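You operate a simulated robot arm through the tools that you are given. There is no shell and no other tool. Be economical: measure what you need, move in short steps, check, and stop when the job is done.

You run a simulated robot arm. Do the job below in one go: nothing can be reset, and whatever is moved stays where it is left.

JOB
Take the dust cap off, pull the clip, run the nut tight and back it off to the white mark.
Fine: cap on the painted ring, clip in the free slot of its holder.

It is judged by the outcome, as a careful person would: the job done as asked, and still so three seconds after it is handed in. It fails if anything else is knocked over, pushed out of place, dropped, spilled or broken. A push-on lid holds only when it is set on centred and level and pressed home; a screw cap is set on level and turned clockwise until tight.

ROBOT AND FRAMES
A 6-joint arm with a two-finger parallel gripper, fixed in place. Base frame: the origin is at the foot of the arm, x ahead of it, y to its left, z up; the work surface is at about z = 3. Units: cm, rad, N and s.
With the tool pointing down near the work surface it reaches from about 14 to 48 cm from the base axis. Its first joint turns from -1.257 to 1.257 rad. Payload 0.65 kg.
The TCP is the grasp point between the finger pads, 2.5 cm short of the fingertips. In the tool frame z runs along the fingers and y along their closing line. Largest opening 7.6 cm; finger width 1.8, thickness 1; the body of the gripper, 3.6 by 7.8 cm, starts 4.5 cm behind the TCP.
Orientation is that of the tool frame in the base frame, as a unit quaternion [x, y, z, w]. With the fingers straight down and closing along the base's y, the tool's x points along the base's -x, its y along +y and its z along -z.

CONTROLS
- The arm moves only by the tool apply_moves. Its argument "motion" is a list of rows, each an object of numbers (a shift or turn left out is 0, a gripper value left out holds the last): "x", "y", "z": the shift along the tool's x, y, z in units of 30 mm (1.0 is 30 mm); "ax", "ay", "az": the turn, a rotation vector about the tool's x, y, z in units of 8 degrees (1.0 is 8 degrees); "fingers": the gripper command, from -1 (shut) to 1 (fully open), values between in proportion. In form: [{"x": .., "y": .., "z": .., "ax": .., "ay": .., "az": .., "fingers": ..}, ...]. A call has 1 to 20 rows; each row shifts and turns the commanded pose from where the row before left it, along the tool's axes as they then stand. A call with a number of a shift or a turn outside -1 to 1 is refused whole. Each row takes 0.2 s and may step no farther than 5 cm and 0.15 rad from the row before; otherwise, or with a gripper value out of range, the whole call is refused. Where a pose cannot be reached the arm comes as near as it can. A force on the tool above 90 N (or 10 N above the force at the start of the call, whichever is more), or a blocked arm, ends the call early, and 0.2 s more pass. Each finger travels about 10.8 cm/s and halts on what it meets, pressing with about 34 N; the grip force reading is that of the motor and also rises with nothing between the fingers. The clock runs only during rows and for 0.2 s after the last one: add rows that do not move to give the fingers time. It gives the time, the measured TCP pose, the force on the tool (base axes), the opening and the grip force at its end, in the units of the frame above (readings bear some noise).
- Cameras (640 x 400 px; columns grow to the right, rows downward): "scene" is fixed at [5.33, 26.18, 43.22]; the picture's right is [-0.83, -0.56, 0.00], its down [-0.17, 0.25, -0.95] and it looks along [0.53, -0.79, -0.30] (base axes); focal length 214 px, centre (320, 200). "wrist" rides on the gripper at [5.8, 1.1, -8.1] in the tool frame; the picture's right is [-0.18, 0.98, 0.00], its down [-0.75, -0.14, -0.64] and it looks along [-0.63, -0.12, 0.77] (tool axes); focal length 243 px, centre (320, 200). There is no depth. A picture from a camera that has moved, and an enlarged one, comes with that camera's place and axes in the base frame and with its lens.
- grab_frame(camera): a new picture of that camera. It takes no simulated time.
- zoom(camera, box): a new picture of the part [left, top, right, bottom] of that camera's present view, enlarged. It takes no simulated time.
- finish_job(): hands the job in; it is judged then, once.

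Work in short steps. Places have to be worked out from the pictures, the camera data and where the tool is seen: move nearer, look again, correct. Check each grasp and each placing, and mend what went wrong. You have 120 turns and 84 pictures in all, those below and enlarged ones among them. Open the gripper and draw the arm clear of the work before you hand the job in, unless the task says otherwise; then end with one line.

The tools are called after "Request:" by a JSON object that holds its "fn" and its "kwargs". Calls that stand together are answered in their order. apply_moves: Moves the arm, as the interface text tells. Its arguments: {"type":"object","properties":{"motion":{"type":"array","items":{"type":"object","properties":{"x":{"type":"number"},"y":{"type":"number"},"z":{"type":"number"},"ax":{"type":"number"},"ay":{"type":"number"},"az":{"type":"number"},"fingers":{"type":"number"}}}}},"required":["motion"]} The other tools are called the same way: grab_frame (camera) takes a picture; zoom (camera, box) takes an enlarged picture of a part of a camera's view; finish_job () hands the job in.

At the start:

```text
t: 0.0
tcp_pos: [19.0, -14.81, 40.8]
tcp_rot: [0.0, 1.0, 0.001, 0.0]
ft_force: [-0.4, 0.1, 0.0]
gripper_width: 7.59
gripper_force: 0.1
```

scene: 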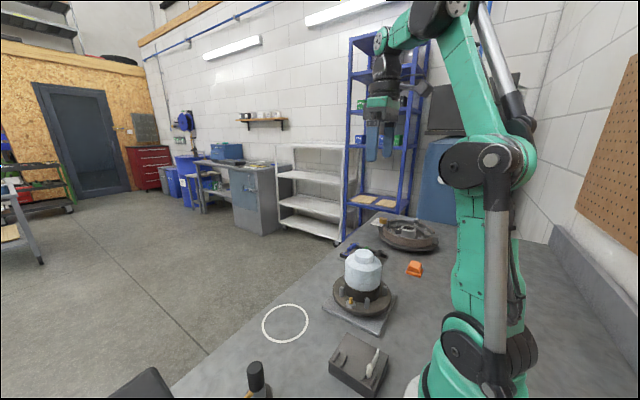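
wrist: 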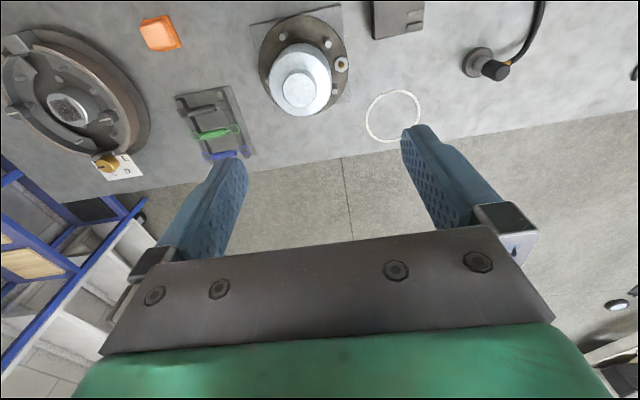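

I start by looking closer at the work: the capped fixture, the clip holder and the ring.

Request:
{"fn": "zoom", "kwargs": {"camera": "scene", "box": [300, 220, 460, 320]}}

Request:
{"fn": "zoom", "kwargs": {"camera": "scene", "box": [240, 300, 400, 400]}}

Request:
{"fn": "zoom", "kwargs": {"camera": "wrist", "box": [160, 0, 448, 180]}}

```text
4.00 times, centred on (380, 270) of scene
camera zoom: at [5.33, 26.18, 43.22], right [-0.83, -0.56, 0.0], down [-0.17, 0.25, -0.95], along [0.53, -0.79, -0.3], focal length 858 px, centre (80, -80)
```

zoom: 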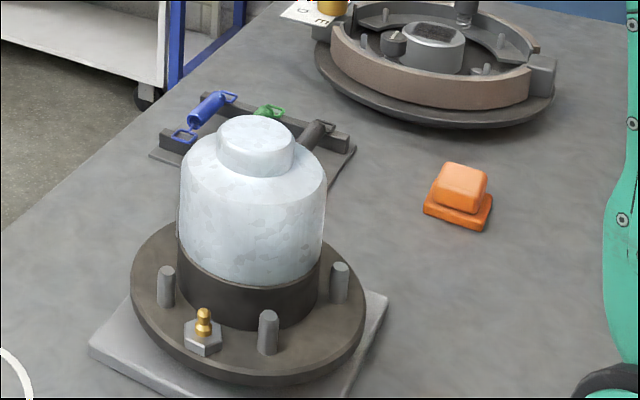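

```text
4.00 times, centred on (320, 350) of scene
camera zoom: at [5.33, 26.18, 43.22], right [-0.83, -0.56, 0.0], down [-0.17, 0.25, -0.95], along [0.53, -0.79, -0.3], focal length 858 px, centre (320, -400)
```

zoom: 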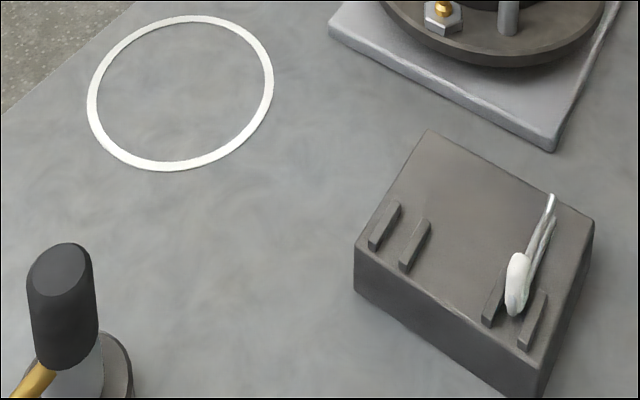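

```text
2.22 times, centred on (304, 90) of wrist
camera zoom: at [13.35, -13.6, 48.71], right [0.18, 0.98, 0.0], down [0.75, -0.14, 0.64], along [0.63, -0.12, -0.77], focal length 539 px, centre (356, 444)
```

zoom: 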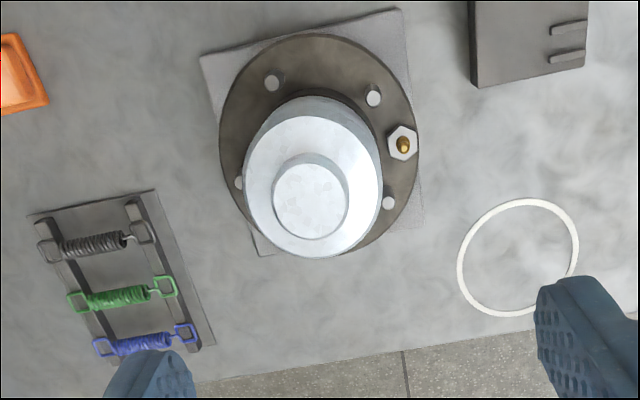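

The knob on the cap triangulates to about (22, -18, 15), but the two cameras don't agree on heights, so I approach well above it and look again.

Request:
{"fn": "apply_moves", "kwargs": {"motion": [{"x": -0.5, "y": -0.5, "z": 0.9, "fingers": 1}, {"x": -0.5, "y": -0.5, "z": 0.9}, {"z": 0.9}, {"z": 0.9}, {"z": 0.9}, {}]}}

Request:
{"fn": "grab_frame", "kwargs": {"camera": "wrist"}}

Request:
{"fn": "grab_frame", "kwargs": {"camera": "scene"}}

```text
t: 1.4
tcp_pos: [22.03, -17.78, 27.11]
tcp_rot: [0.0, 1.0, 0.0, 0.001]
ft_force: [0.0, -0.3, -1.0]
gripper_width: 7.61
gripper_force: 0.0
```

```text
78 pictures are left
camera wrist: at [16.34, -16.68, 35.05], right [0.18, 0.98, 0.0], down [0.75, -0.14, 0.64], along [0.63, -0.12, -0.77], focal length 243 px, centre (320, 200)
```

wrist: 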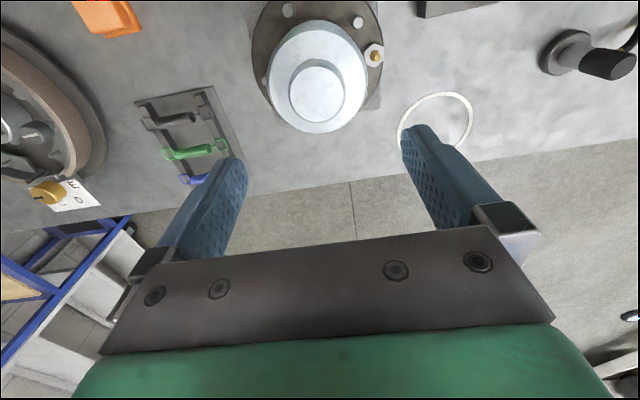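

```text
77 pictures are left
```

scene: 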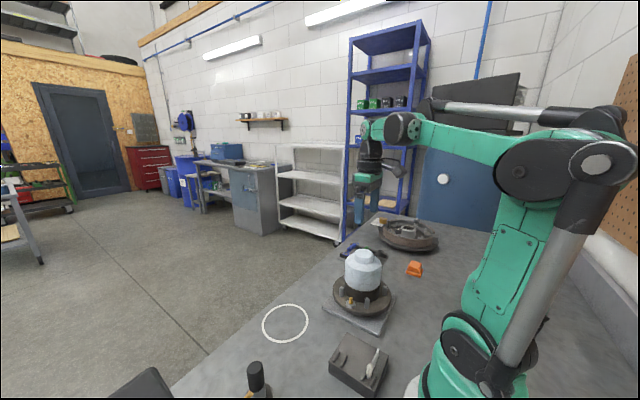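

Combined sightings put the knob top at about (22.1, -18.0, 14.5). I lower to z=19 and recheck alignment.

Request:
{"fn": "apply_moves", "kwargs": {"motion": [{"x": -0.02, "y": -0.07, "z": 0.9, "fingers": 1}, {"z": 0.9}, {"z": 0.9}, {}]}}

Request:
{"fn": "grab_frame", "kwargs": {"camera": "wrist"}}

Request:
{"fn": "zoom", "kwargs": {"camera": "scene", "box": [300, 200, 460, 300]}}

```text
t: 2.4
tcp_pos: [22.4, -17.91, 19.16]
tcp_rot: [0.0, 1.0, 0.0, 0.0]
ft_force: [0.8, -0.2, 0.3]
gripper_width: 7.61
gripper_force: 0.1
```

```text
76 pictures are left
camera wrist: at [16.51, -16.76, 27.04], right [0.18, 0.98, 0.0], down [0.75, -0.14, 0.64], along [0.63, -0.12, -0.77], focal length 243 px, centre (320, 200)
```

wrist: 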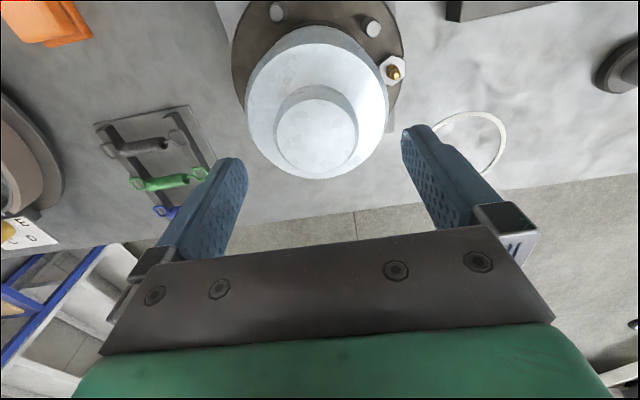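

```text
4.00 times, centred on (380, 250) of scene
camera zoom: at [5.33, 26.18, 43.22], right [-0.83, -0.56, 0.0], down [-0.17, 0.25, -0.95], along [0.53, -0.79, -0.3], focal length 858 px, centre (80, 0)
```

zoom: 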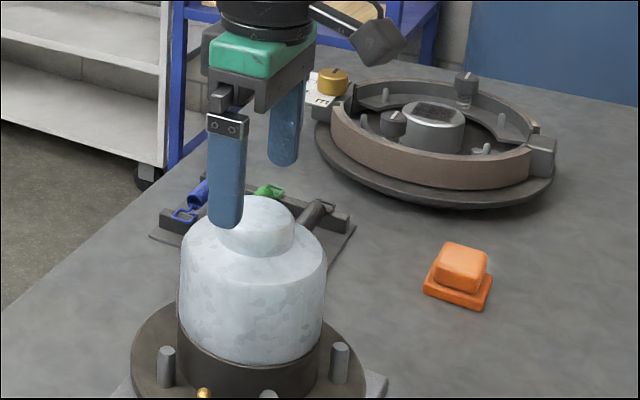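

Aligned with the knob (fingers straddle it). I lower to about z=15.5, tips 1.3 cm below the knob top.

Request:
{"fn": "apply_moves", "kwargs": {"motion": [{"z": 0.5, "fingers": 1}, {"z": 0.4}, {"z": 0.3}, {}]}}

Request:
{"fn": "grab_frame", "kwargs": {"camera": "wrist"}}

Request:
{"fn": "zoom", "kwargs": {"camera": "scene", "box": [300, 200, 460, 300]}}

```text
t: 3.4
tcp_pos: [22.14, -18.03, 15.64]
tcp_rot: [0.001, 1.0, 0.0, 0.0]
ft_force: [-0.3, 0.8, 0.0]
gripper_width: 7.6
gripper_force: 0.1
```

```text
74 pictures are left
camera wrist: at [16.47, -16.89, 23.56], right [0.18, 0.98, 0.0], down [0.75, -0.14, 0.64], along [0.63, -0.12, -0.77], focal length 243 px, centre (320, 200)
```

wrist: 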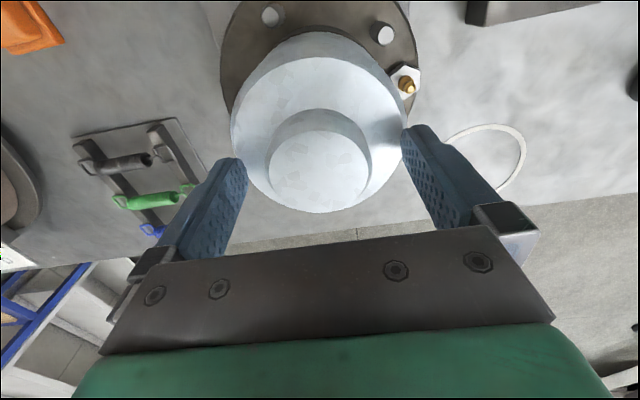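

```text
4.00 times, centred on (380, 250) of scene
camera zoom: at [5.33, 26.18, 43.22], right [-0.83, -0.56, 0.0], down [-0.17, 0.25, -0.95], along [0.53, -0.79, -0.3], focal length 858 px, centre (80, 0)
```

zoom: 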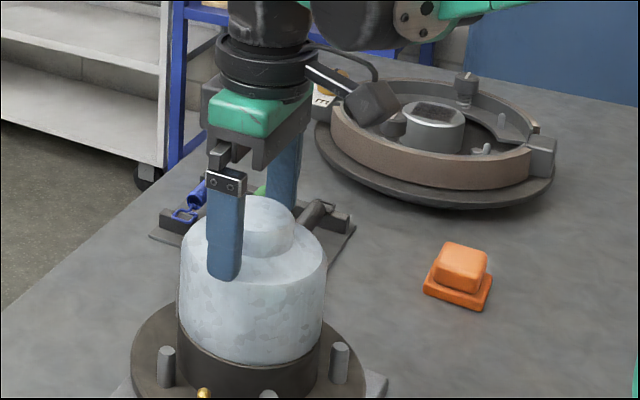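

Knob is between the fingers with about 1.5 cm overlap; I close on it and check.

Request:
{"fn": "apply_moves", "kwargs": {"motion": [{"y": -0.02, "fingers": -1}, {}, {}, {}]}}

Request:
{"fn": "grab_frame", "kwargs": {"camera": "wrist"}}

```text
t: 4.4
tcp_pos: [22.24, -18.11, 15.66]
tcp_rot: [0.0, 1.0, -0.001, 0.001]
ft_force: [7.2, -4.4, 59.3]
gripper_width: 5.44
gripper_force: 33.8
```

```text
72 pictures are left
camera wrist: at [16.47, -16.93, 23.63], right [0.18, 0.98, 0.0], down [0.75, -0.14, 0.64], along [0.63, -0.12, -0.76], focal length 243 px, centre (320, 200)
```

wrist: 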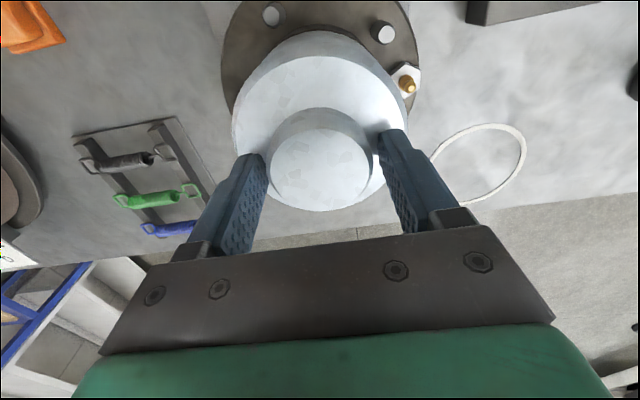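

The reading shows 59 N upward at 5.44 cm opening: the tips wedge on the sloped shoulder. I open, rise 0.7 cm and close again.

Request:
{"fn": "apply_moves", "kwargs": {"motion": [{"fingers": 1}, {}, {"z": -0.23}, {"fingers": -1}, {}, {}, {}]}}

Request:
{"fn": "grab_frame", "kwargs": {"camera": "wrist"}}

```text
t: 6.0
tcp_pos: [22.2, -18.01, 16.28]
tcp_rot: [0.0, 1.0, 0.0, 0.0]
ft_force: [0.1, 0.7, 0.2]
gripper_width: 4.58
gripper_force: 33.5
```

```text
71 pictures are left
camera wrist: at [16.43, -16.9, 24.28], right [0.18, 0.98, 0.0], down [0.75, -0.14, 0.64], along [0.63, -0.12, -0.77], focal length 243 px, centre (320, 200)
```

wrist: 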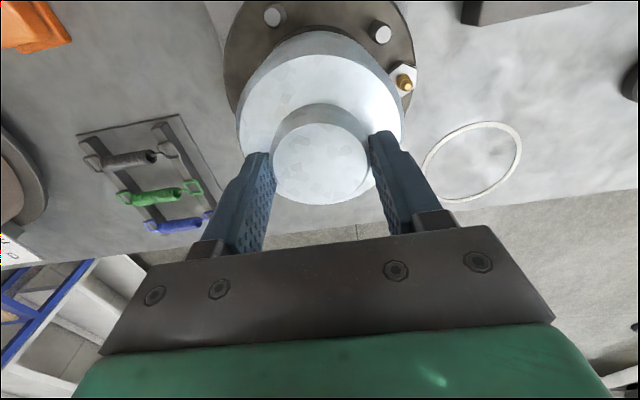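

Now gripping the knob cleanly at 4.58 cm. I pull straight up in small steps.

Request:
{"fn": "apply_moves", "kwargs": {"motion": [{"z": -0.1}, {"z": -0.1}, {"z": -0.15}, {"z": -0.2}, {}]}}

Request:
{"fn": "zoom", "kwargs": {"camera": "scene", "box": [300, 200, 460, 300]}}

```text
t: 7.2
tcp_pos: [22.1, -17.98, 17.9]
tcp_rot: [0.001, 1.0, 0.0, -0.001]
ft_force: [-0.4, -0.3, -1.0]
gripper_width: 4.56
gripper_force: 33.6
```

```text
4.00 times, centred on (380, 250) of scene
camera zoom: at [5.33, 26.18, 43.22], right [-0.83, -0.56, 0.0], down [-0.17, 0.25, -0.95], along [0.53, -0.79, -0.3], focal length 858 px, centre (80, 0)
```

zoom: 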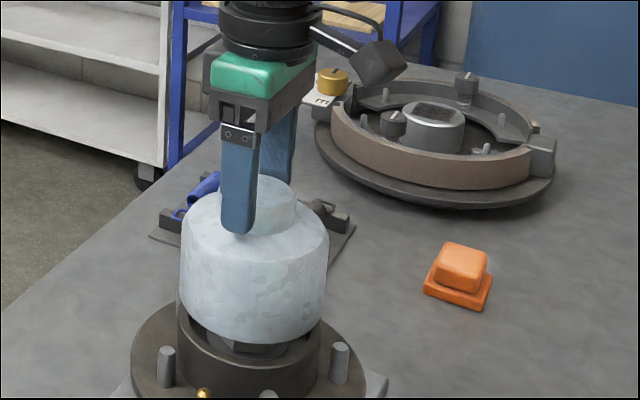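

The cap is off and rising freely. I lift it to z≈25 and carry it part-way to the ring, then look again.

Request:
{"fn": "apply_moves", "kwargs": {"motion": [{"z": -0.8}, {"z": -0.8}, {"z": -0.8}, {"y": 0.7, "x": -0.2}, {"y": 0.7, "x": -0.3}, {"y": 0.7, "x": -0.3}, {"y": 0.7, "x": -0.3}, {}, {}]}}

Request:
{"fn": "grab_frame", "kwargs": {"camera": "wrist"}}

Request:
{"fn": "zoom", "kwargs": {"camera": "scene", "box": [230, 210, 454, 350]}}

```text
t: 9.2
tcp_pos: [25.54, -9.75, 25.03]
tcp_rot: [0.0, 1.0, 0.0, 0.0]
ft_force: [0.5, 1.0, -0.9]
gripper_width: 4.54
gripper_force: 34.2
```

```text
69 pictures are left
camera wrist: at [19.78, -8.65, 32.94], right [0.18, 0.98, 0.0], down [0.75, -0.14, 0.64], along [0.63, -0.12, -0.77], focal length 243 px, centre (320, 200)
```

wrist: 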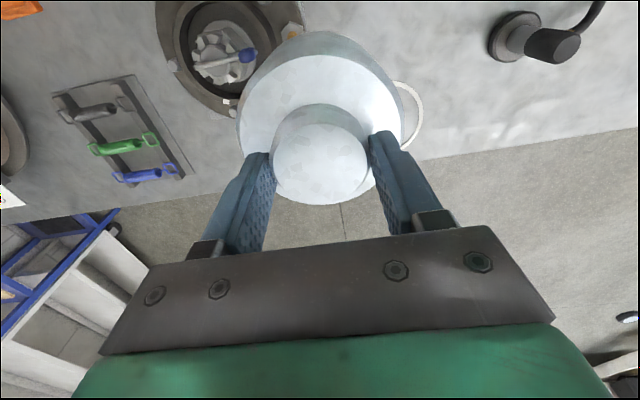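

```text
2.86 times, centred on (342, 280) of scene
camera zoom: at [5.33, 26.18, 43.22], right [-0.83, -0.56, 0.0], down [-0.17, 0.25, -0.95], along [0.53, -0.79, -0.3], focal length 613 px, centre (257, -29)
```

zoom: 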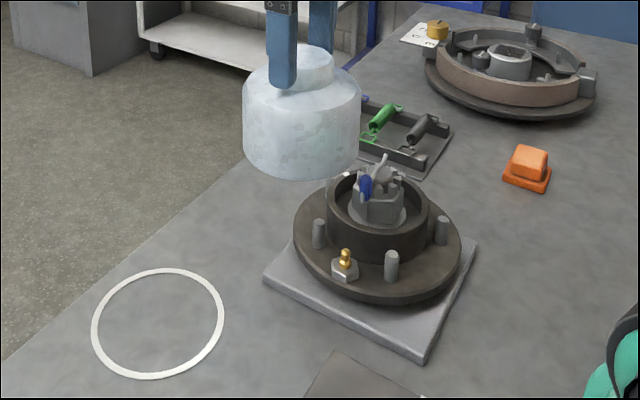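

The clip (blue) and castle nut are exposed. I carry the cap over the ring's estimated centre, about (33.9, -2.2).

Request:
{"fn": "apply_moves", "kwargs": {"motion": [{"y": 0.62, "x": -0.69}, {"y": 0.62, "x": -0.69}, {"y": 0.62, "x": -0.69}, {"y": 0.62, "x": -0.69}, {"z": 0.8}, {"z": 0.8}, {}, {}]}}

Request:
{"fn": "grab_frame", "kwargs": {"camera": "wrist"}}

Request:
{"fn": "zoom", "kwargs": {"camera": "scene", "box": [190, 220, 382, 340]}}

```text
t: 11.0
tcp_pos: [33.75, -2.19, 20.29]
tcp_rot: [0.0, 1.0, -0.001, 0.001]
ft_force: [0.5, -0.1, -0.9]
gripper_width: 4.59
gripper_force: 33.4
```

```text
67 pictures are left
camera wrist: at [27.99, -1.18, 28.25], right [0.18, 0.98, 0.0], down [0.75, -0.14, 0.64], along [0.63, -0.12, -0.77], focal length 243 px, centre (320, 200)
```

wrist: 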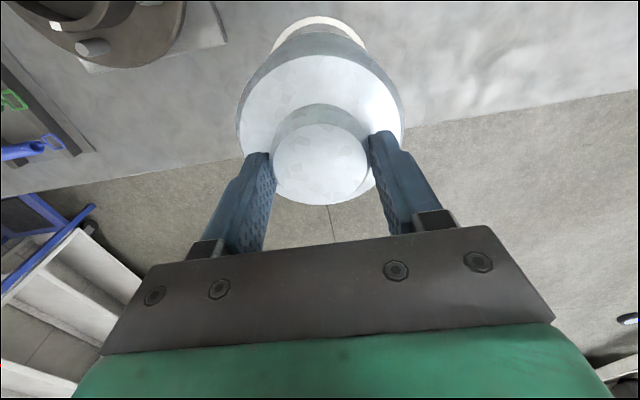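

```text
3.33 times, centred on (286, 280) of scene
camera zoom: at [5.33, 26.18, 43.22], right [-0.83, -0.56, 0.0], down [-0.17, 0.25, -0.95], along [0.53, -0.79, -0.3], focal length 715 px, centre (433, -67)
```

zoom: 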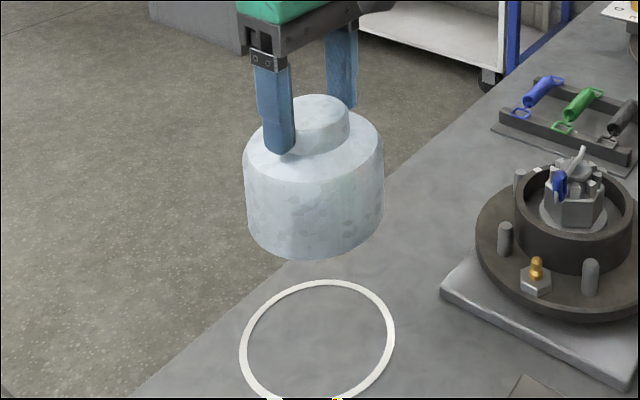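

Roughly above the ring. I descend to z≈14 and re-check alignment from the scene camera.

Request:
{"fn": "apply_moves", "kwargs": {"motion": [{"z": 0.7, "x": -0.1}, {"z": 0.7}, {"z": 0.6}, {}, {}]}}

Request:
{"fn": "grab_frame", "kwargs": {"camera": "wrist"}}

Request:
{"fn": "zoom", "kwargs": {"camera": "scene", "box": [222, 270, 350, 350]}}

```text
t: 12.2
tcp_pos: [34.06, -2.1, 14.34]
tcp_rot: [0.0, 1.0, 0.0, 0.0]
ft_force: [-0.6, 0.2, -0.7]
gripper_width: 4.57
gripper_force: 33.5
```

```text
65 pictures are left
camera wrist: at [28.25, -1.07, 22.32], right [0.18, 0.98, 0.0], down [0.75, -0.14, 0.64], along [0.63, -0.12, -0.77], focal length 243 px, centre (320, 200)
```

wrist: 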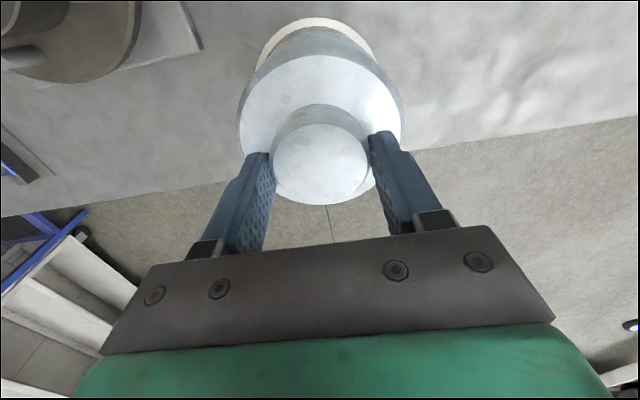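

```text
5.00 times, centred on (286, 310) of scene
camera zoom: at [5.33, 26.18, 43.22], right [-0.83, -0.56, 0.0], down [-0.17, 0.25, -0.95], along [0.53, -0.79, -0.3], focal length 1072 px, centre (490, -350)
```

zoom: 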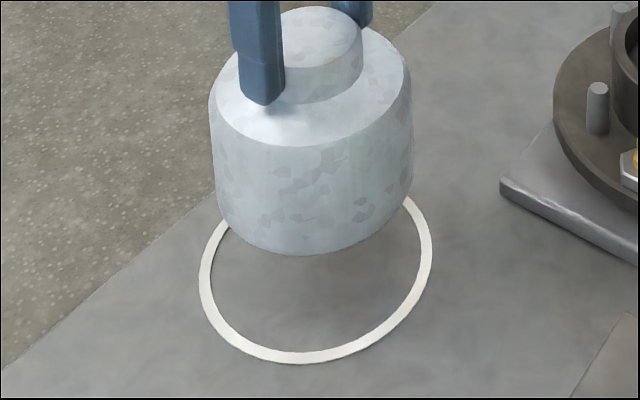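

Scene and wrist both say the table is near z=0 and the ring centre near (34.5, -2.4). I correct by a few mm and descend to z≈10.3.

Request:
{"fn": "apply_moves", "kwargs": {"motion": [{"z": 0.4, "x": -0.15, "y": -0.1}, {"z": 0.5}, {"z": 0.45}, {}, {}]}}

Request:
{"fn": "grab_frame", "kwargs": {"camera": "wrist"}}

Request:
{"fn": "zoom", "kwargs": {"camera": "scene", "box": [222, 270, 350, 350]}}

```text
t: 13.4
tcp_pos: [34.5, -2.3, 10.03]
tcp_rot: [0.0, 1.0, 0.0, 0.0]
ft_force: [-1.0, -0.3, -0.3]
gripper_width: 4.56
gripper_force: 34.0
```

```text
63 pictures are left
camera wrist: at [28.74, -1.24, 18.07], right [0.18, 0.98, 0.0], down [0.75, -0.14, 0.64], along [0.63, -0.12, -0.77], focal length 243 px, centre (320, 200)
```

wrist: 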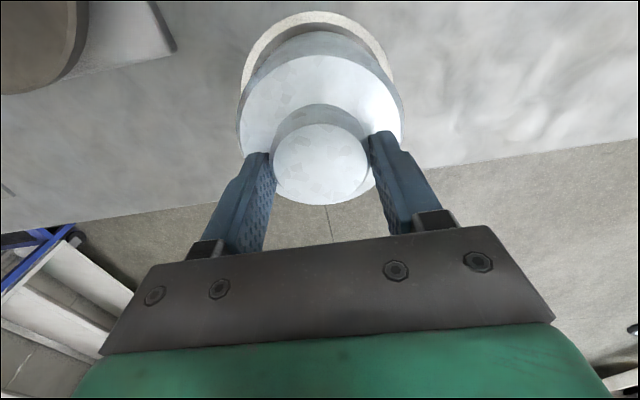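

```text
5.00 times, centred on (286, 310) of scene
camera zoom: at [5.33, 26.18, 43.22], right [-0.83, -0.56, 0.0], down [-0.17, 0.25, -0.95], along [0.53, -0.79, -0.3], focal length 1072 px, centre (490, -350)
```

zoom: 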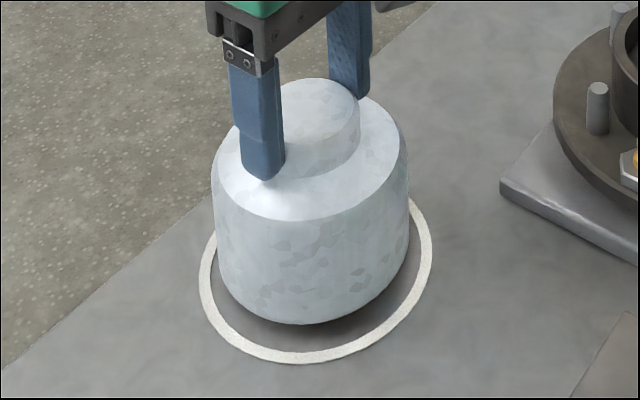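

Well centred in both views. I descend in small steps until contact.

Request:
{"fn": "apply_moves", "kwargs": {"motion": [{"z": 0.15}, {"z": 0.1}, {"z": 0.05}, {}]}}

Request:
{"fn": "zoom", "kwargs": {"camera": "scene", "box": [222, 270, 350, 350]}}

```text
t: 14.4
tcp_pos: [34.39, -2.28, 9.29]
tcp_rot: [0.0, 1.0, 0.0, 0.0]
ft_force: [-0.7, -0.6, -1.7]
gripper_width: 4.56
gripper_force: 34.2
```

```text
5.00 times, centred on (286, 310) of scene
camera zoom: at [5.33, 26.18, 43.22], right [-0.83, -0.56, 0.0], down [-0.17, 0.25, -0.95], along [0.53, -0.79, -0.3], focal length 1072 px, centre (490, -350)
```

zoom: 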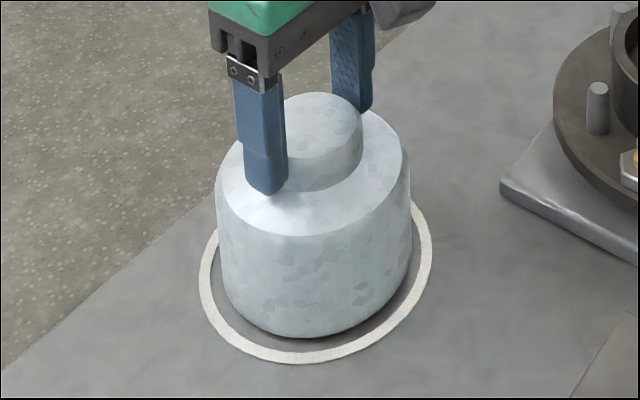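

Bottom edge now about 0.4 cm up; I continue in 1–2 mm steps watching the force.

Request:
{"fn": "apply_moves", "kwargs": {"motion": [{"z": 0.06}, {"z": 0.04}, {}]}}

Request:
{"fn": "apply_moves", "kwargs": {"motion": [{"z": 0.04}, {}]}}

Request:
{"fn": "zoom", "kwargs": {"camera": "scene", "box": [222, 270, 350, 350]}}

```text
t: 15.2
tcp_pos: [34.54, -2.35, 9.09]
tcp_rot: [0.001, 1.0, 0.0, 0.0]
ft_force: [-0.3, -0.3, -0.6]
gripper_width: 4.55
gripper_force: 33.9
```

```text
t: 15.8
tcp_pos: [34.71, -2.43, 8.97]
tcp_rot: [0.0, 1.0, 0.0, 0.0]
ft_force: [-0.8, -0.7, -0.6]
gripper_width: 4.54
gripper_force: 34.2
```

```text
5.00 times, centred on (286, 310) of scene
camera zoom: at [5.33, 26.18, 43.22], right [-0.83, -0.56, 0.0], down [-0.17, 0.25, -0.95], along [0.53, -0.79, -0.3], focal length 1072 px, centre (490, -350)
```

zoom: 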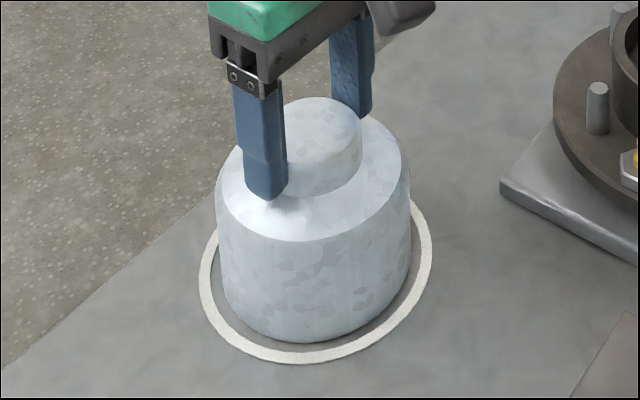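

Still no contact force; continue in 1 mm steps.

Request:
{"fn": "apply_moves", "kwargs": {"motion": [{"z": 0.04}, {}, {"z": 0.03}, {}]}}

Request:
{"fn": "apply_moves", "kwargs": {"motion": [{"z": 0.03}, {}]}}

```text
t: 16.8
tcp_pos: [34.49, -2.5, 8.9]
tcp_rot: [0.001, 1.0, -0.001, 0.0]
ft_force: [-3.8, -6.3, 39.7]
gripper_width: 4.6
gripper_force: 33.7
```

```text
t: 17.4
tcp_pos: [34.53, -2.35, 8.77]
tcp_rot: [0.0, 1.0, 0.0, 0.0]
ft_force: [-2.9, -1.5, 37.2]
gripper_width: 4.57
gripper_force: 34.1
```

Contact at TCP z≈8.9. I relieve the press, open and lift away.

Request:
{"fn": "apply_moves", "kwargs": {"motion": [{"z": -0.04}, {"fingers": 0.2}, {}, {"fingers": 1}, {}, {"z": -0.5}, {"z": -0.9}, {"z": -0.9}, {"z": -0.9}, {}]}}

Request:
{"fn": "grab_frame", "kwargs": {"camera": "wrist"}}

Request:
{"fn": "zoom", "kwargs": {"camera": "scene", "box": [222, 270, 350, 350]}}

Request:
{"fn": "zoom", "kwargs": {"camera": "scene", "box": [316, 255, 412, 315]}}

```text
t: 19.6
tcp_pos: [34.51, -2.38, 18.48]
tcp_rot: [0.0, 1.0, 0.0, 0.0]
ft_force: [0.2, -0.6, -0.7]
gripper_width: 7.62
gripper_force: 0.2
```

```text
59 pictures are left
camera wrist: at [28.73, -1.27, 26.48], right [0.18, 0.98, 0.0], down [0.75, -0.14, 0.64], along [0.63, -0.12, -0.77], focal length 243 px, centre (320, 200)
```

wrist: 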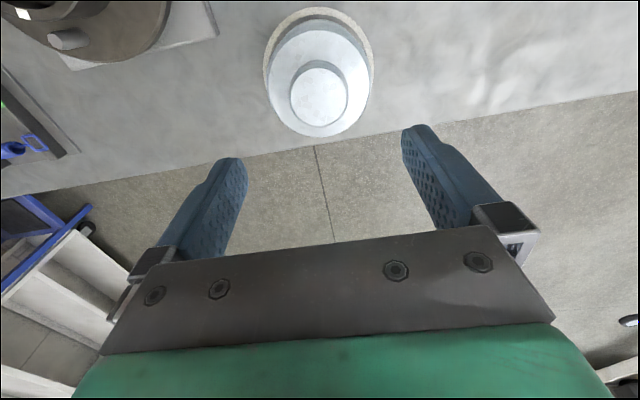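

```text
5.00 times, centred on (286, 310) of scene
camera zoom: at [5.33, 26.18, 43.22], right [-0.83, -0.56, 0.0], down [-0.17, 0.25, -0.95], along [0.53, -0.79, -0.3], focal length 1072 px, centre (490, -350)
```

zoom: 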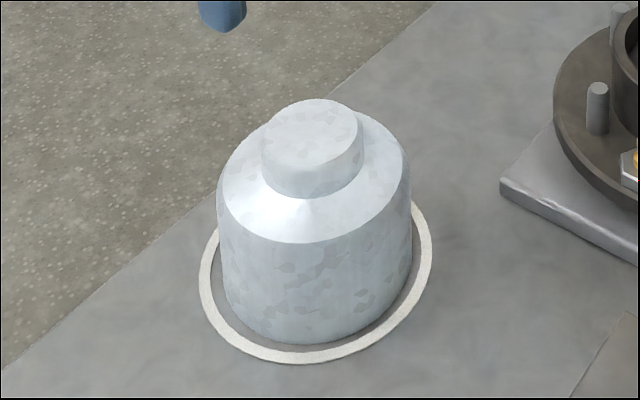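

```text
6.67 times, centred on (364, 285) of scene
camera zoom: at [5.33, 26.18, 43.22], right [-0.83, -0.56, 0.0], down [-0.17, 0.25, -0.95], along [0.53, -0.79, -0.3], focal length 1430 px, centre (27, -367)
```

zoom: 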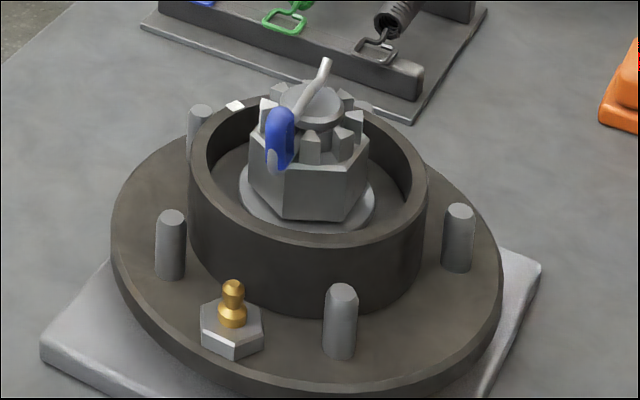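

The cap stands centred in the ring. Next I move to a viewpoint looking down on the nut and clip.

Request:
{"fn": "apply_moves", "kwargs": {"motion": [{"z": -0.5, "fingers": 1}, {"z": -0.4}, {"x": 0.8, "y": -0.6}, {"x": 0.8, "y": -0.6}, {"x": 0.8, "y": -0.6}, {"x": 0.8, "y": -0.6}, {"x": 0.8, "y": -0.6}, {"x": 0.8, "y": -0.6}, {"x": 0.8, "y": -0.6}, {"x": 0.8, "y": -0.5}, {"z": 0.5}, {"z": 0.5}, {}]}}

Request:
{"fn": "grab_frame", "kwargs": {"camera": "wrist"}}

```text
t: 22.4
tcp_pos: [15.25, -16.42, 18.02]
tcp_rot: [0.0, 1.0, 0.001, 0.0]
ft_force: [-0.7, -0.1, -1.3]
gripper_width: 7.59
gripper_force: 0.0
```

```text
56 pictures are left
camera wrist: at [9.57, -15.37, 25.96], right [0.18, 0.98, 0.0], down [0.75, -0.14, 0.64], along [0.63, -0.12, -0.77], focal length 243 px, centre (320, 200)
```

wrist: 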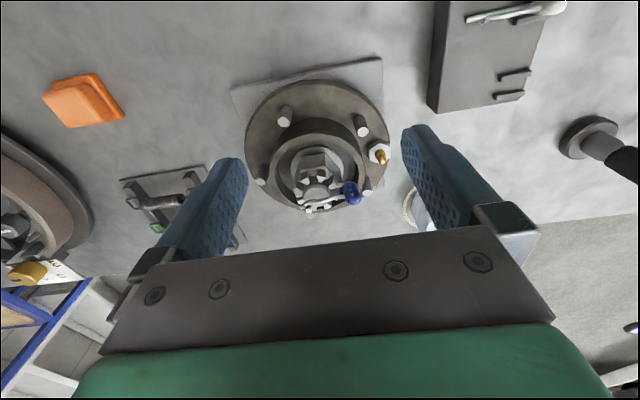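

Request:
{"fn": "zoom", "kwargs": {"camera": "wrist", "box": [240, 120, 400, 220]}}

Request:
{"fn": "zoom", "kwargs": {"camera": "wrist", "box": [420, 0, 580, 100]}}

```text
4.00 times, centred on (320, 170) of wrist
camera zoom: at [9.57, -15.37, 25.96], right [0.18, 0.98, 0.0], down [0.75, -0.14, 0.64], along [0.63, -0.12, -0.77], focal length 970 px, centre (320, 320)
```

zoom: 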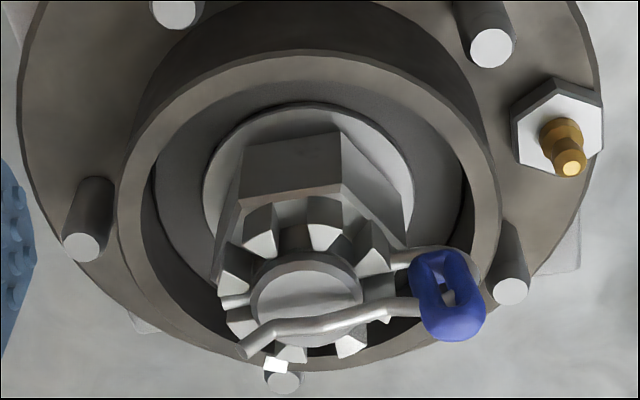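

```text
4.00 times, centred on (500, 50) of wrist
camera zoom: at [9.57, -15.37, 25.96], right [0.18, 0.98, 0.0], down [0.75, -0.14, 0.64], along [0.63, -0.12, -0.77], focal length 970 px, centre (-400, 800)
```

zoom: 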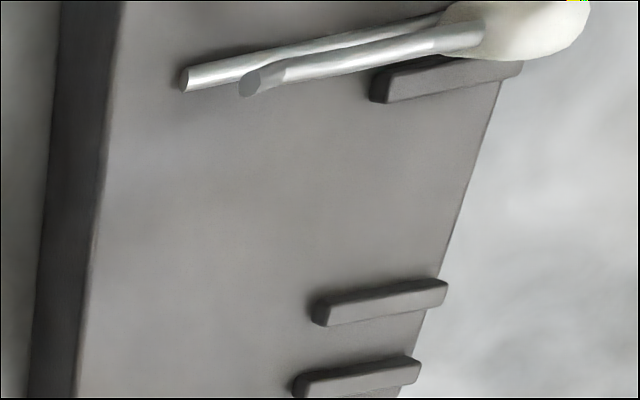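

The clip runs roughly along base y, its blue loop on the +y side near (22.2, -15.1, 10.4), to be pulled toward +y. I move above it and turn the gripper 90° so the fingers close along x.

Request:
{"fn": "apply_moves", "kwargs": {"motion": [{"x": -0.8, "y": 0.16, "fingers": 1}, {"x": -0.8, "y": 0.16}, {"x": -0.72, "y": 0.16}, {"az": 1}, {"az": 1}, {"az": 1}, {"az": 1}, {"az": 1}, {"az": 1}, {"az": 1}, {"az": 1}, {"az": 1}, {"az": 1}, {"az": 1}, {"az": 0.25}, {}, {}]}}

Request:
{"fn": "grab_frame", "kwargs": {"camera": "wrist"}}

Request:
{"fn": "zoom", "kwargs": {"camera": "scene", "box": [316, 235, 412, 295]}}

```text
t: 26.0
tcp_pos: [22.18, -15.02, 17.96]
tcp_rot: [0.708, 0.707, 0.001, 0.0]
ft_force: [-0.3, -0.1, -0.3]
gripper_width: 7.6
gripper_force: 0.1
```

```text
53 pictures are left
camera wrist: at [23.44, -9.23, 25.93], right [0.98, -0.19, 0.0], down [-0.14, -0.75, 0.64], along [-0.12, -0.63, -0.77], focal length 243 px, centre (320, 200)
```

wrist: 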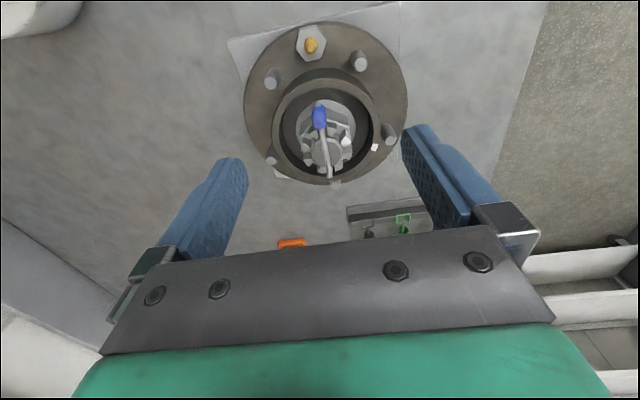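

```text
6.67 times, centred on (364, 265) of scene
camera zoom: at [5.33, 26.18, 43.22], right [-0.83, -0.56, 0.0], down [-0.17, 0.25, -0.95], along [0.53, -0.79, -0.3], focal length 1430 px, centre (27, -233)
```

zoom: 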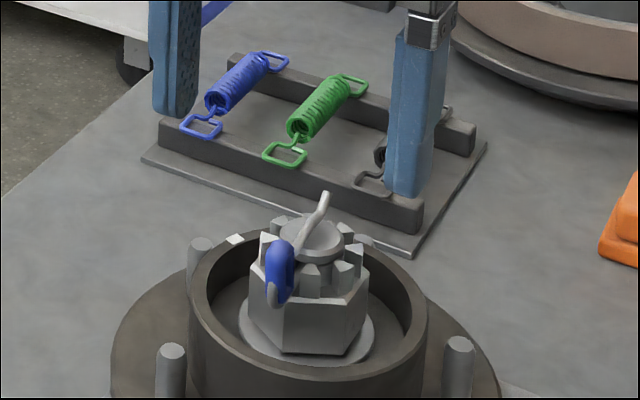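

Request:
{"fn": "zoom", "kwargs": {"camera": "wrist", "box": [260, 85, 388, 165]}}

```text
5.00 times, centred on (324, 125) of wrist
camera zoom: at [23.44, -9.23, 25.93], right [0.98, -0.19, 0.0], down [-0.14, -0.75, 0.64], along [-0.12, -0.63, -0.77], focal length 1213 px, centre (300, 575)
```

zoom: 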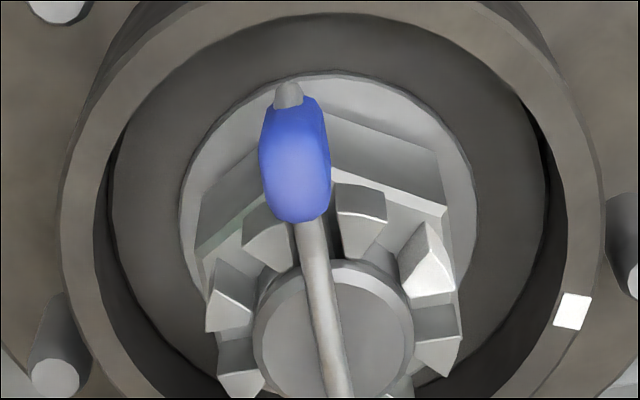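

Loop confirmed at (22.25, -15.1, ~10.4), about 1 cm thick in x. I lower to TCP z≈11.8.

Request:
{"fn": "apply_moves", "kwargs": {"motion": [{"x": 0.05, "y": 0.02, "z": 0.8, "fingers": 1}, {"z": 0.7}, {"z": 0.5}, {}, {}]}}

Request:
{"fn": "zoom", "kwargs": {"camera": "wrist", "box": [200, 60, 440, 210]}}

Request:
{"fn": "zoom", "kwargs": {"camera": "scene", "box": [316, 235, 412, 295]}}

```text
t: 27.2
tcp_pos: [22.37, -14.9, 12.04]
tcp_rot: [0.708, 0.706, 0.0, 0.0]
ft_force: [-0.5, -0.1, -0.8]
gripper_width: 7.6
gripper_force: 0.2
```

```text
2.67 times, centred on (320, 135) of wrist
camera zoom: at [23.49, -9.13, 19.98], right [0.98, -0.18, 0.0], down [-0.14, -0.75, 0.64], along [-0.12, -0.63, -0.77], focal length 647 px, centre (320, 373)
```

zoom: 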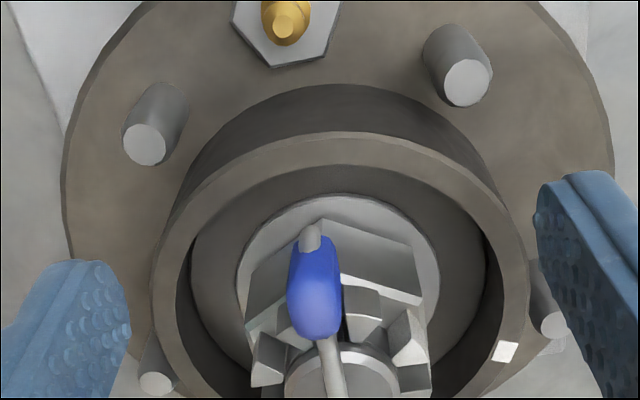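

```text
6.67 times, centred on (364, 265) of scene
camera zoom: at [5.33, 26.18, 43.22], right [-0.83, -0.56, 0.0], down [-0.17, 0.25, -0.95], along [0.53, -0.79, -0.3], focal length 1430 px, centre (27, -233)
```

zoom: 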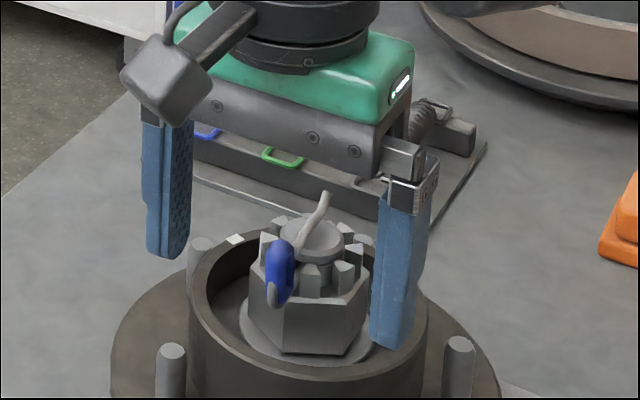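

Fingertips sit level with the loop's bottom and straddle it evenly. Close gently.

Request:
{"fn": "apply_moves", "kwargs": {"motion": [{"fingers": -0.4}, {}, {"fingers": -1}, {}, {}, {}]}}

Request:
{"fn": "zoom", "kwargs": {"camera": "wrist", "box": [200, 60, 440, 210]}}

Request:
{"fn": "zoom", "kwargs": {"camera": "scene", "box": [316, 235, 412, 295]}}

```text
t: 28.6
tcp_pos: [22.33, -14.93, 12.11]
tcp_rot: [0.707, 0.708, 0.0, 0.0]
ft_force: [0.8, -0.1, -0.3]
gripper_width: 0.7
gripper_force: 28.8
```

```text
2.67 times, centred on (320, 135) of wrist
camera zoom: at [23.49, -9.13, 19.98], right [0.98, -0.18, 0.0], down [-0.14, -0.75, 0.64], along [-0.12, -0.63, -0.77], focal length 647 px, centre (320, 373)
```

zoom: 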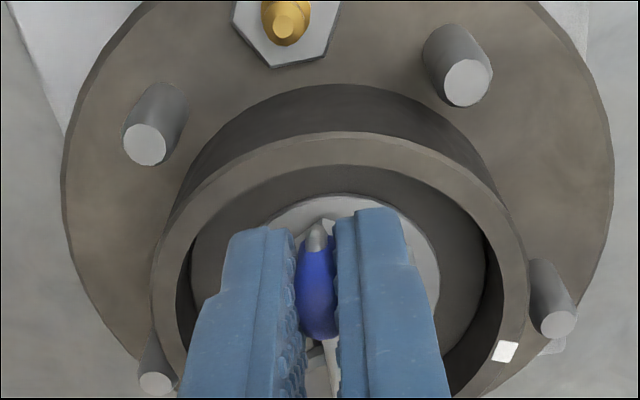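

```text
6.67 times, centred on (364, 265) of scene
camera zoom: at [5.33, 26.18, 43.22], right [-0.83, -0.56, 0.0], down [-0.17, 0.25, -0.95], along [0.53, -0.79, -0.3], focal length 1430 px, centre (27, -233)
```

zoom: 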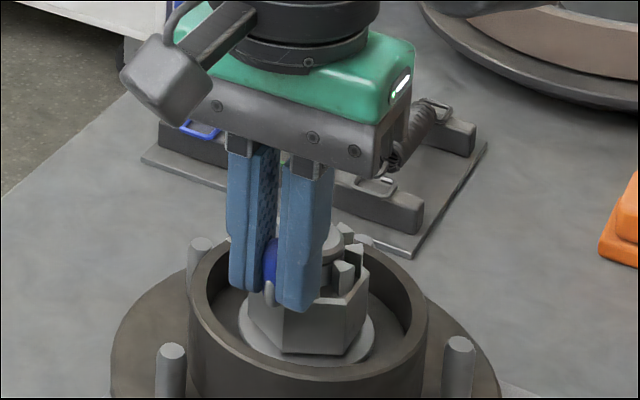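

Loop gripped (0.70 cm). I pull it straight out toward +y in short steps.

Request:
{"fn": "apply_moves", "kwargs": {"motion": [{"x": 0.1}, {"x": 0.15}, {"x": 0.2}, {"x": 0.2}, {}]}}

Request:
{"fn": "zoom", "kwargs": {"camera": "scene", "box": [316, 235, 412, 295]}}

```text
t: 29.8
tcp_pos: [22.43, -12.84, 12.09]
tcp_rot: [0.708, 0.706, 0.0, 0.0]
ft_force: [-0.5, -5.1, -13.3]
gripper_width: 0.7
gripper_force: 30.1
```

```text
6.67 times, centred on (364, 265) of scene
camera zoom: at [5.34, 26.17, 43.22], right [-0.83, -0.56, 0.0], down [-0.17, 0.25, -0.95], along [0.53, -0.79, -0.3], focal length 1430 px, centre (27, -233)
```

zoom: 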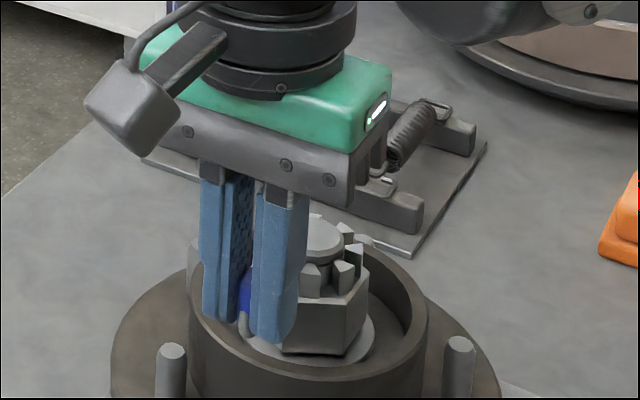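

Clip slides with ~5 N drag. I continue the pull and check.

Request:
{"fn": "apply_moves", "kwargs": {"motion": [{"x": 0.2}, {"x": 0.2}, {"x": 0.2}, {}]}}

Request:
{"fn": "zoom", "kwargs": {"camera": "wrist", "box": [200, 60, 440, 210]}}

```text
t: 30.8
tcp_pos: [22.46, -11.0, 11.91]
tcp_rot: [0.707, 0.707, 0.0, 0.0]
ft_force: [-0.4, 0.3, 0.3]
gripper_width: 0.7
gripper_force: 29.8
```

```text
2.67 times, centred on (320, 135) of wrist
camera zoom: at [23.5, -5.3, 19.96], right [0.98, -0.18, 0.0], down [-0.14, -0.75, 0.64], along [-0.12, -0.63, -0.77], focal length 647 px, centre (320, 373)
```

zoom: 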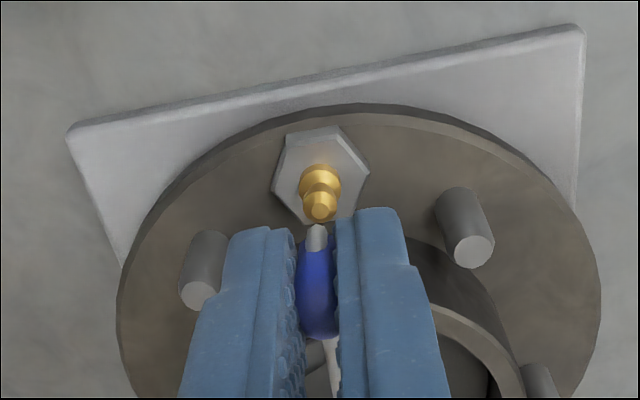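

Forces are back to zero, so the clip is free or nearly; I pull another 1.5 cm level, then lift and inspect.

Request:
{"fn": "apply_moves", "kwargs": {"motion": [{"x": 0.25}, {"x": 0.25}, {"z": -0.4}, {"z": -0.8}, {"z": -0.8}, {}]}}

Request:
{"fn": "zoom", "kwargs": {"camera": "scene", "box": [300, 205, 412, 275]}}

Request:
{"fn": "grab_frame", "kwargs": {"camera": "wrist"}}

```text
t: 32.2
tcp_pos: [22.28, -9.76, 18.06]
tcp_rot: [0.708, 0.707, 0.0, 0.0]
ft_force: [0.7, -0.1, -0.3]
gripper_width: 0.69
gripper_force: 29.0
```

```text
5.71 times, centred on (356, 240) of scene
camera zoom: at [5.33, 26.18, 43.22], right [-0.83, -0.56, 0.0], down [-0.17, 0.25, -0.95], along [0.53, -0.79, -0.3], focal length 1226 px, centre (114, -29)
```

zoom: 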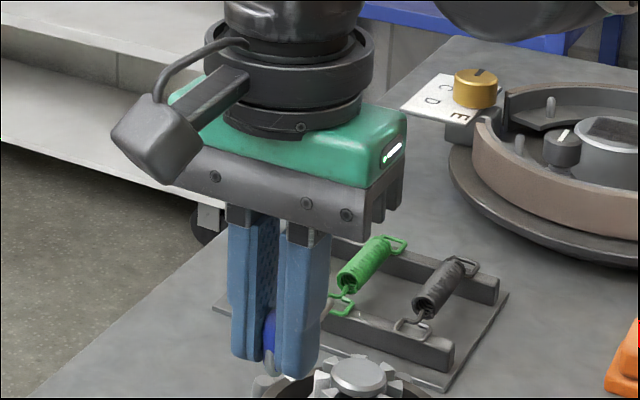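

```text
43 pictures are left
camera wrist: at [23.53, -3.91, 25.95], right [0.98, -0.18, 0.0], down [-0.14, -0.75, 0.64], along [-0.12, -0.63, -0.77], focal length 243 px, centre (320, 200)
```

wrist: 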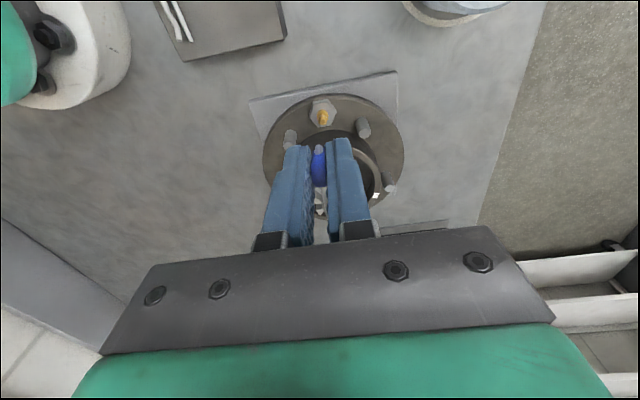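

Clip is out and held. Slot of the holder computes to about (18.4, 0, 3.2), along y, same direction as the clip. I move toward it and inspect how the other clip sits.

Request:
{"fn": "apply_moves", "kwargs": {"motion": [{"x": 0.9}, {"x": 0.9}, {"x": 0.9}, {"x": 0.9}, {}, {}]}}

Request:
{"fn": "grab_frame", "kwargs": {"camera": "wrist"}}

Request:
{"fn": "zoom", "kwargs": {"camera": "scene", "box": [270, 230, 398, 310]}}

Request:
{"fn": "zoom", "kwargs": {"camera": "scene", "box": [320, 330, 400, 380]}}

```text
t: 33.6
tcp_pos: [22.43, 1.29, 18.16]
tcp_rot: [0.707, 0.707, 0.0, 0.0]
ft_force: [0.4, -0.2, 0.2]
gripper_width: 0.7
gripper_force: 29.5
```

```text
42 pictures are left
camera wrist: at [23.56, 6.98, 26.08], right [0.98, -0.18, 0.0], down [-0.14, -0.75, 0.64], along [-0.12, -0.63, -0.77], focal length 243 px, centre (320, 200)
```

wrist: 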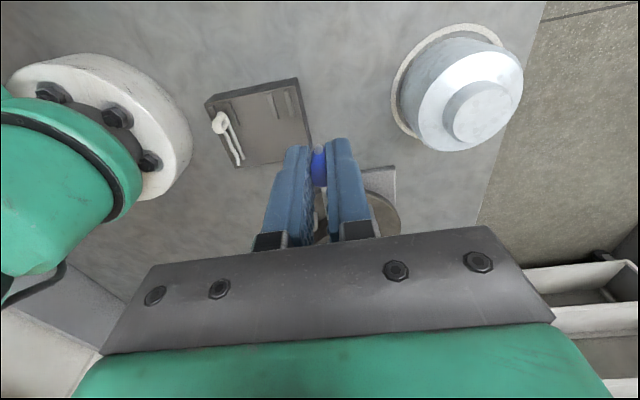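

```text
5.00 times, centred on (334, 270) of scene
camera zoom: at [5.33, 26.18, 43.22], right [-0.83, -0.56, 0.0], down [-0.17, 0.25, -0.95], along [0.53, -0.79, -0.3], focal length 1072 px, centre (250, -150)
```

zoom: 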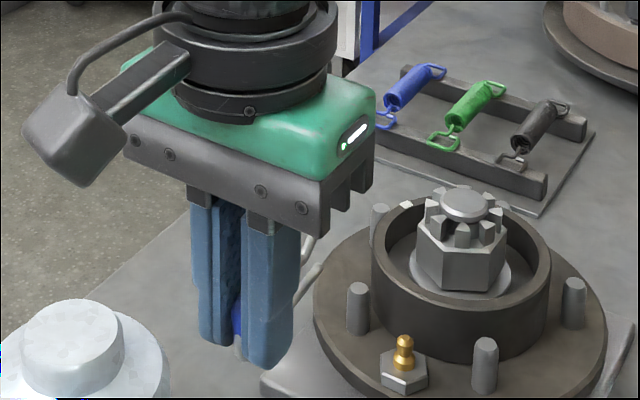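

```text
8.00 times, centred on (360, 355) of scene
camera zoom: at [5.33, 26.18, 43.22], right [-0.83, -0.56, 0.0], down [-0.17, 0.25, -0.95], along [0.53, -0.79, -0.3], focal length 1716 px, centre (0, -1040)
```

zoom: 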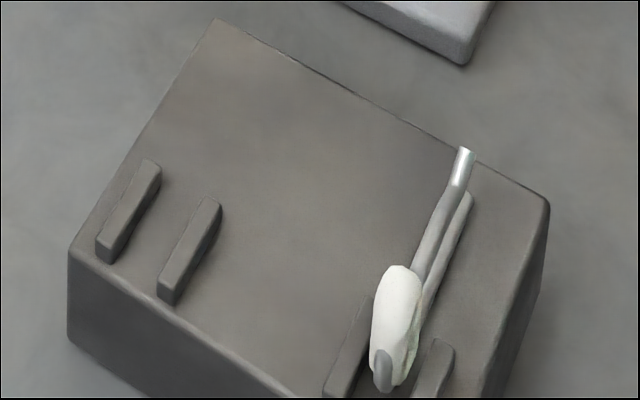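

Request:
{"fn": "zoom", "kwargs": {"camera": "wrist", "box": [192, 70, 320, 170]}}

```text
4.00 times, centred on (256, 120) of wrist
camera zoom: at [23.56, 6.98, 26.08], right [0.98, -0.18, 0.0], down [-0.14, -0.75, 0.64], along [-0.12, -0.63, -0.77], focal length 970 px, centre (576, 520)
```

zoom: 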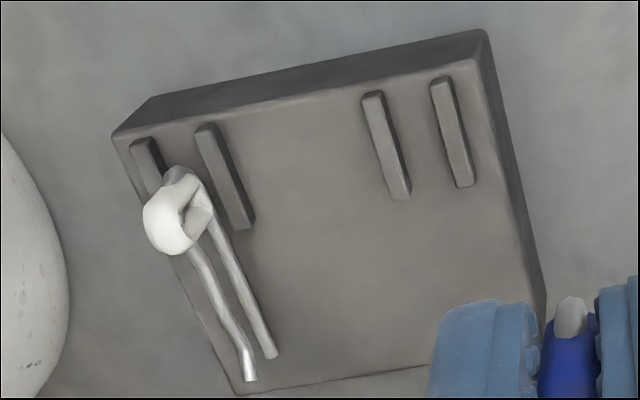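

The parked clip stands upright, loop between the ridges, same orientation as mine. I move over the free slot (18.45, 0) and lower to z≈8 for an alignment check.

Request:
{"fn": "apply_moves", "kwargs": {"motion": [{"y": -0.66, "x": -0.2}, {"y": -0.66, "x": -0.2}, {"z": 0.8}, {"z": 0.8}, {"z": 0.8}, {"z": 0.7}, {}, {}]}}

Request:
{"fn": "zoom", "kwargs": {"camera": "wrist", "box": [200, 60, 440, 210]}}

Request:
{"fn": "zoom", "kwargs": {"camera": "scene", "box": [300, 310, 396, 370]}}

```text
t: 35.4
tcp_pos: [18.43, -0.03, 8.88]
tcp_rot: [0.707, 0.707, 0.0, 0.001]
ft_force: [0.7, -0.9, -0.4]
gripper_width: 0.68
gripper_force: 29.0
```

```text
2.67 times, centred on (320, 135) of wrist
camera zoom: at [19.54, 5.72, 16.82], right [0.98, -0.18, 0.0], down [-0.14, -0.75, 0.64], along [-0.12, -0.63, -0.77], focal length 647 px, centre (320, 373)
```

zoom: 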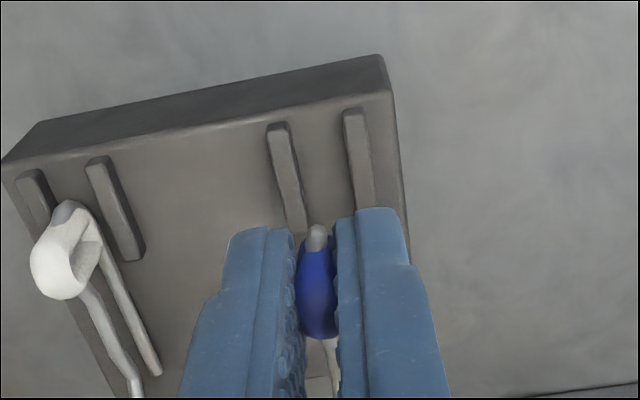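

```text
6.67 times, centred on (348, 340) of scene
camera zoom: at [5.33, 26.18, 43.22], right [-0.83, -0.56, 0.0], down [-0.17, 0.25, -0.95], along [0.53, -0.79, -0.3], focal length 1430 px, centre (133, -733)
```

zoom: 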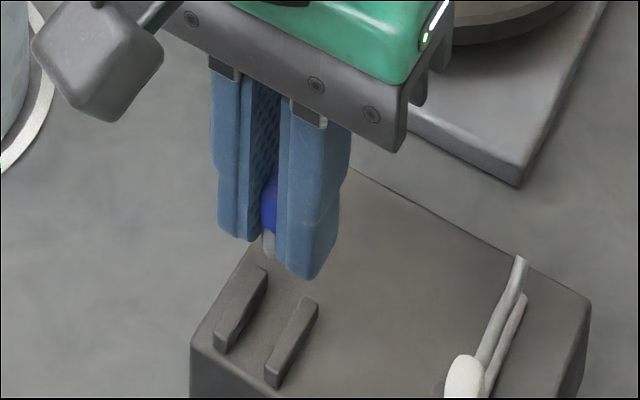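

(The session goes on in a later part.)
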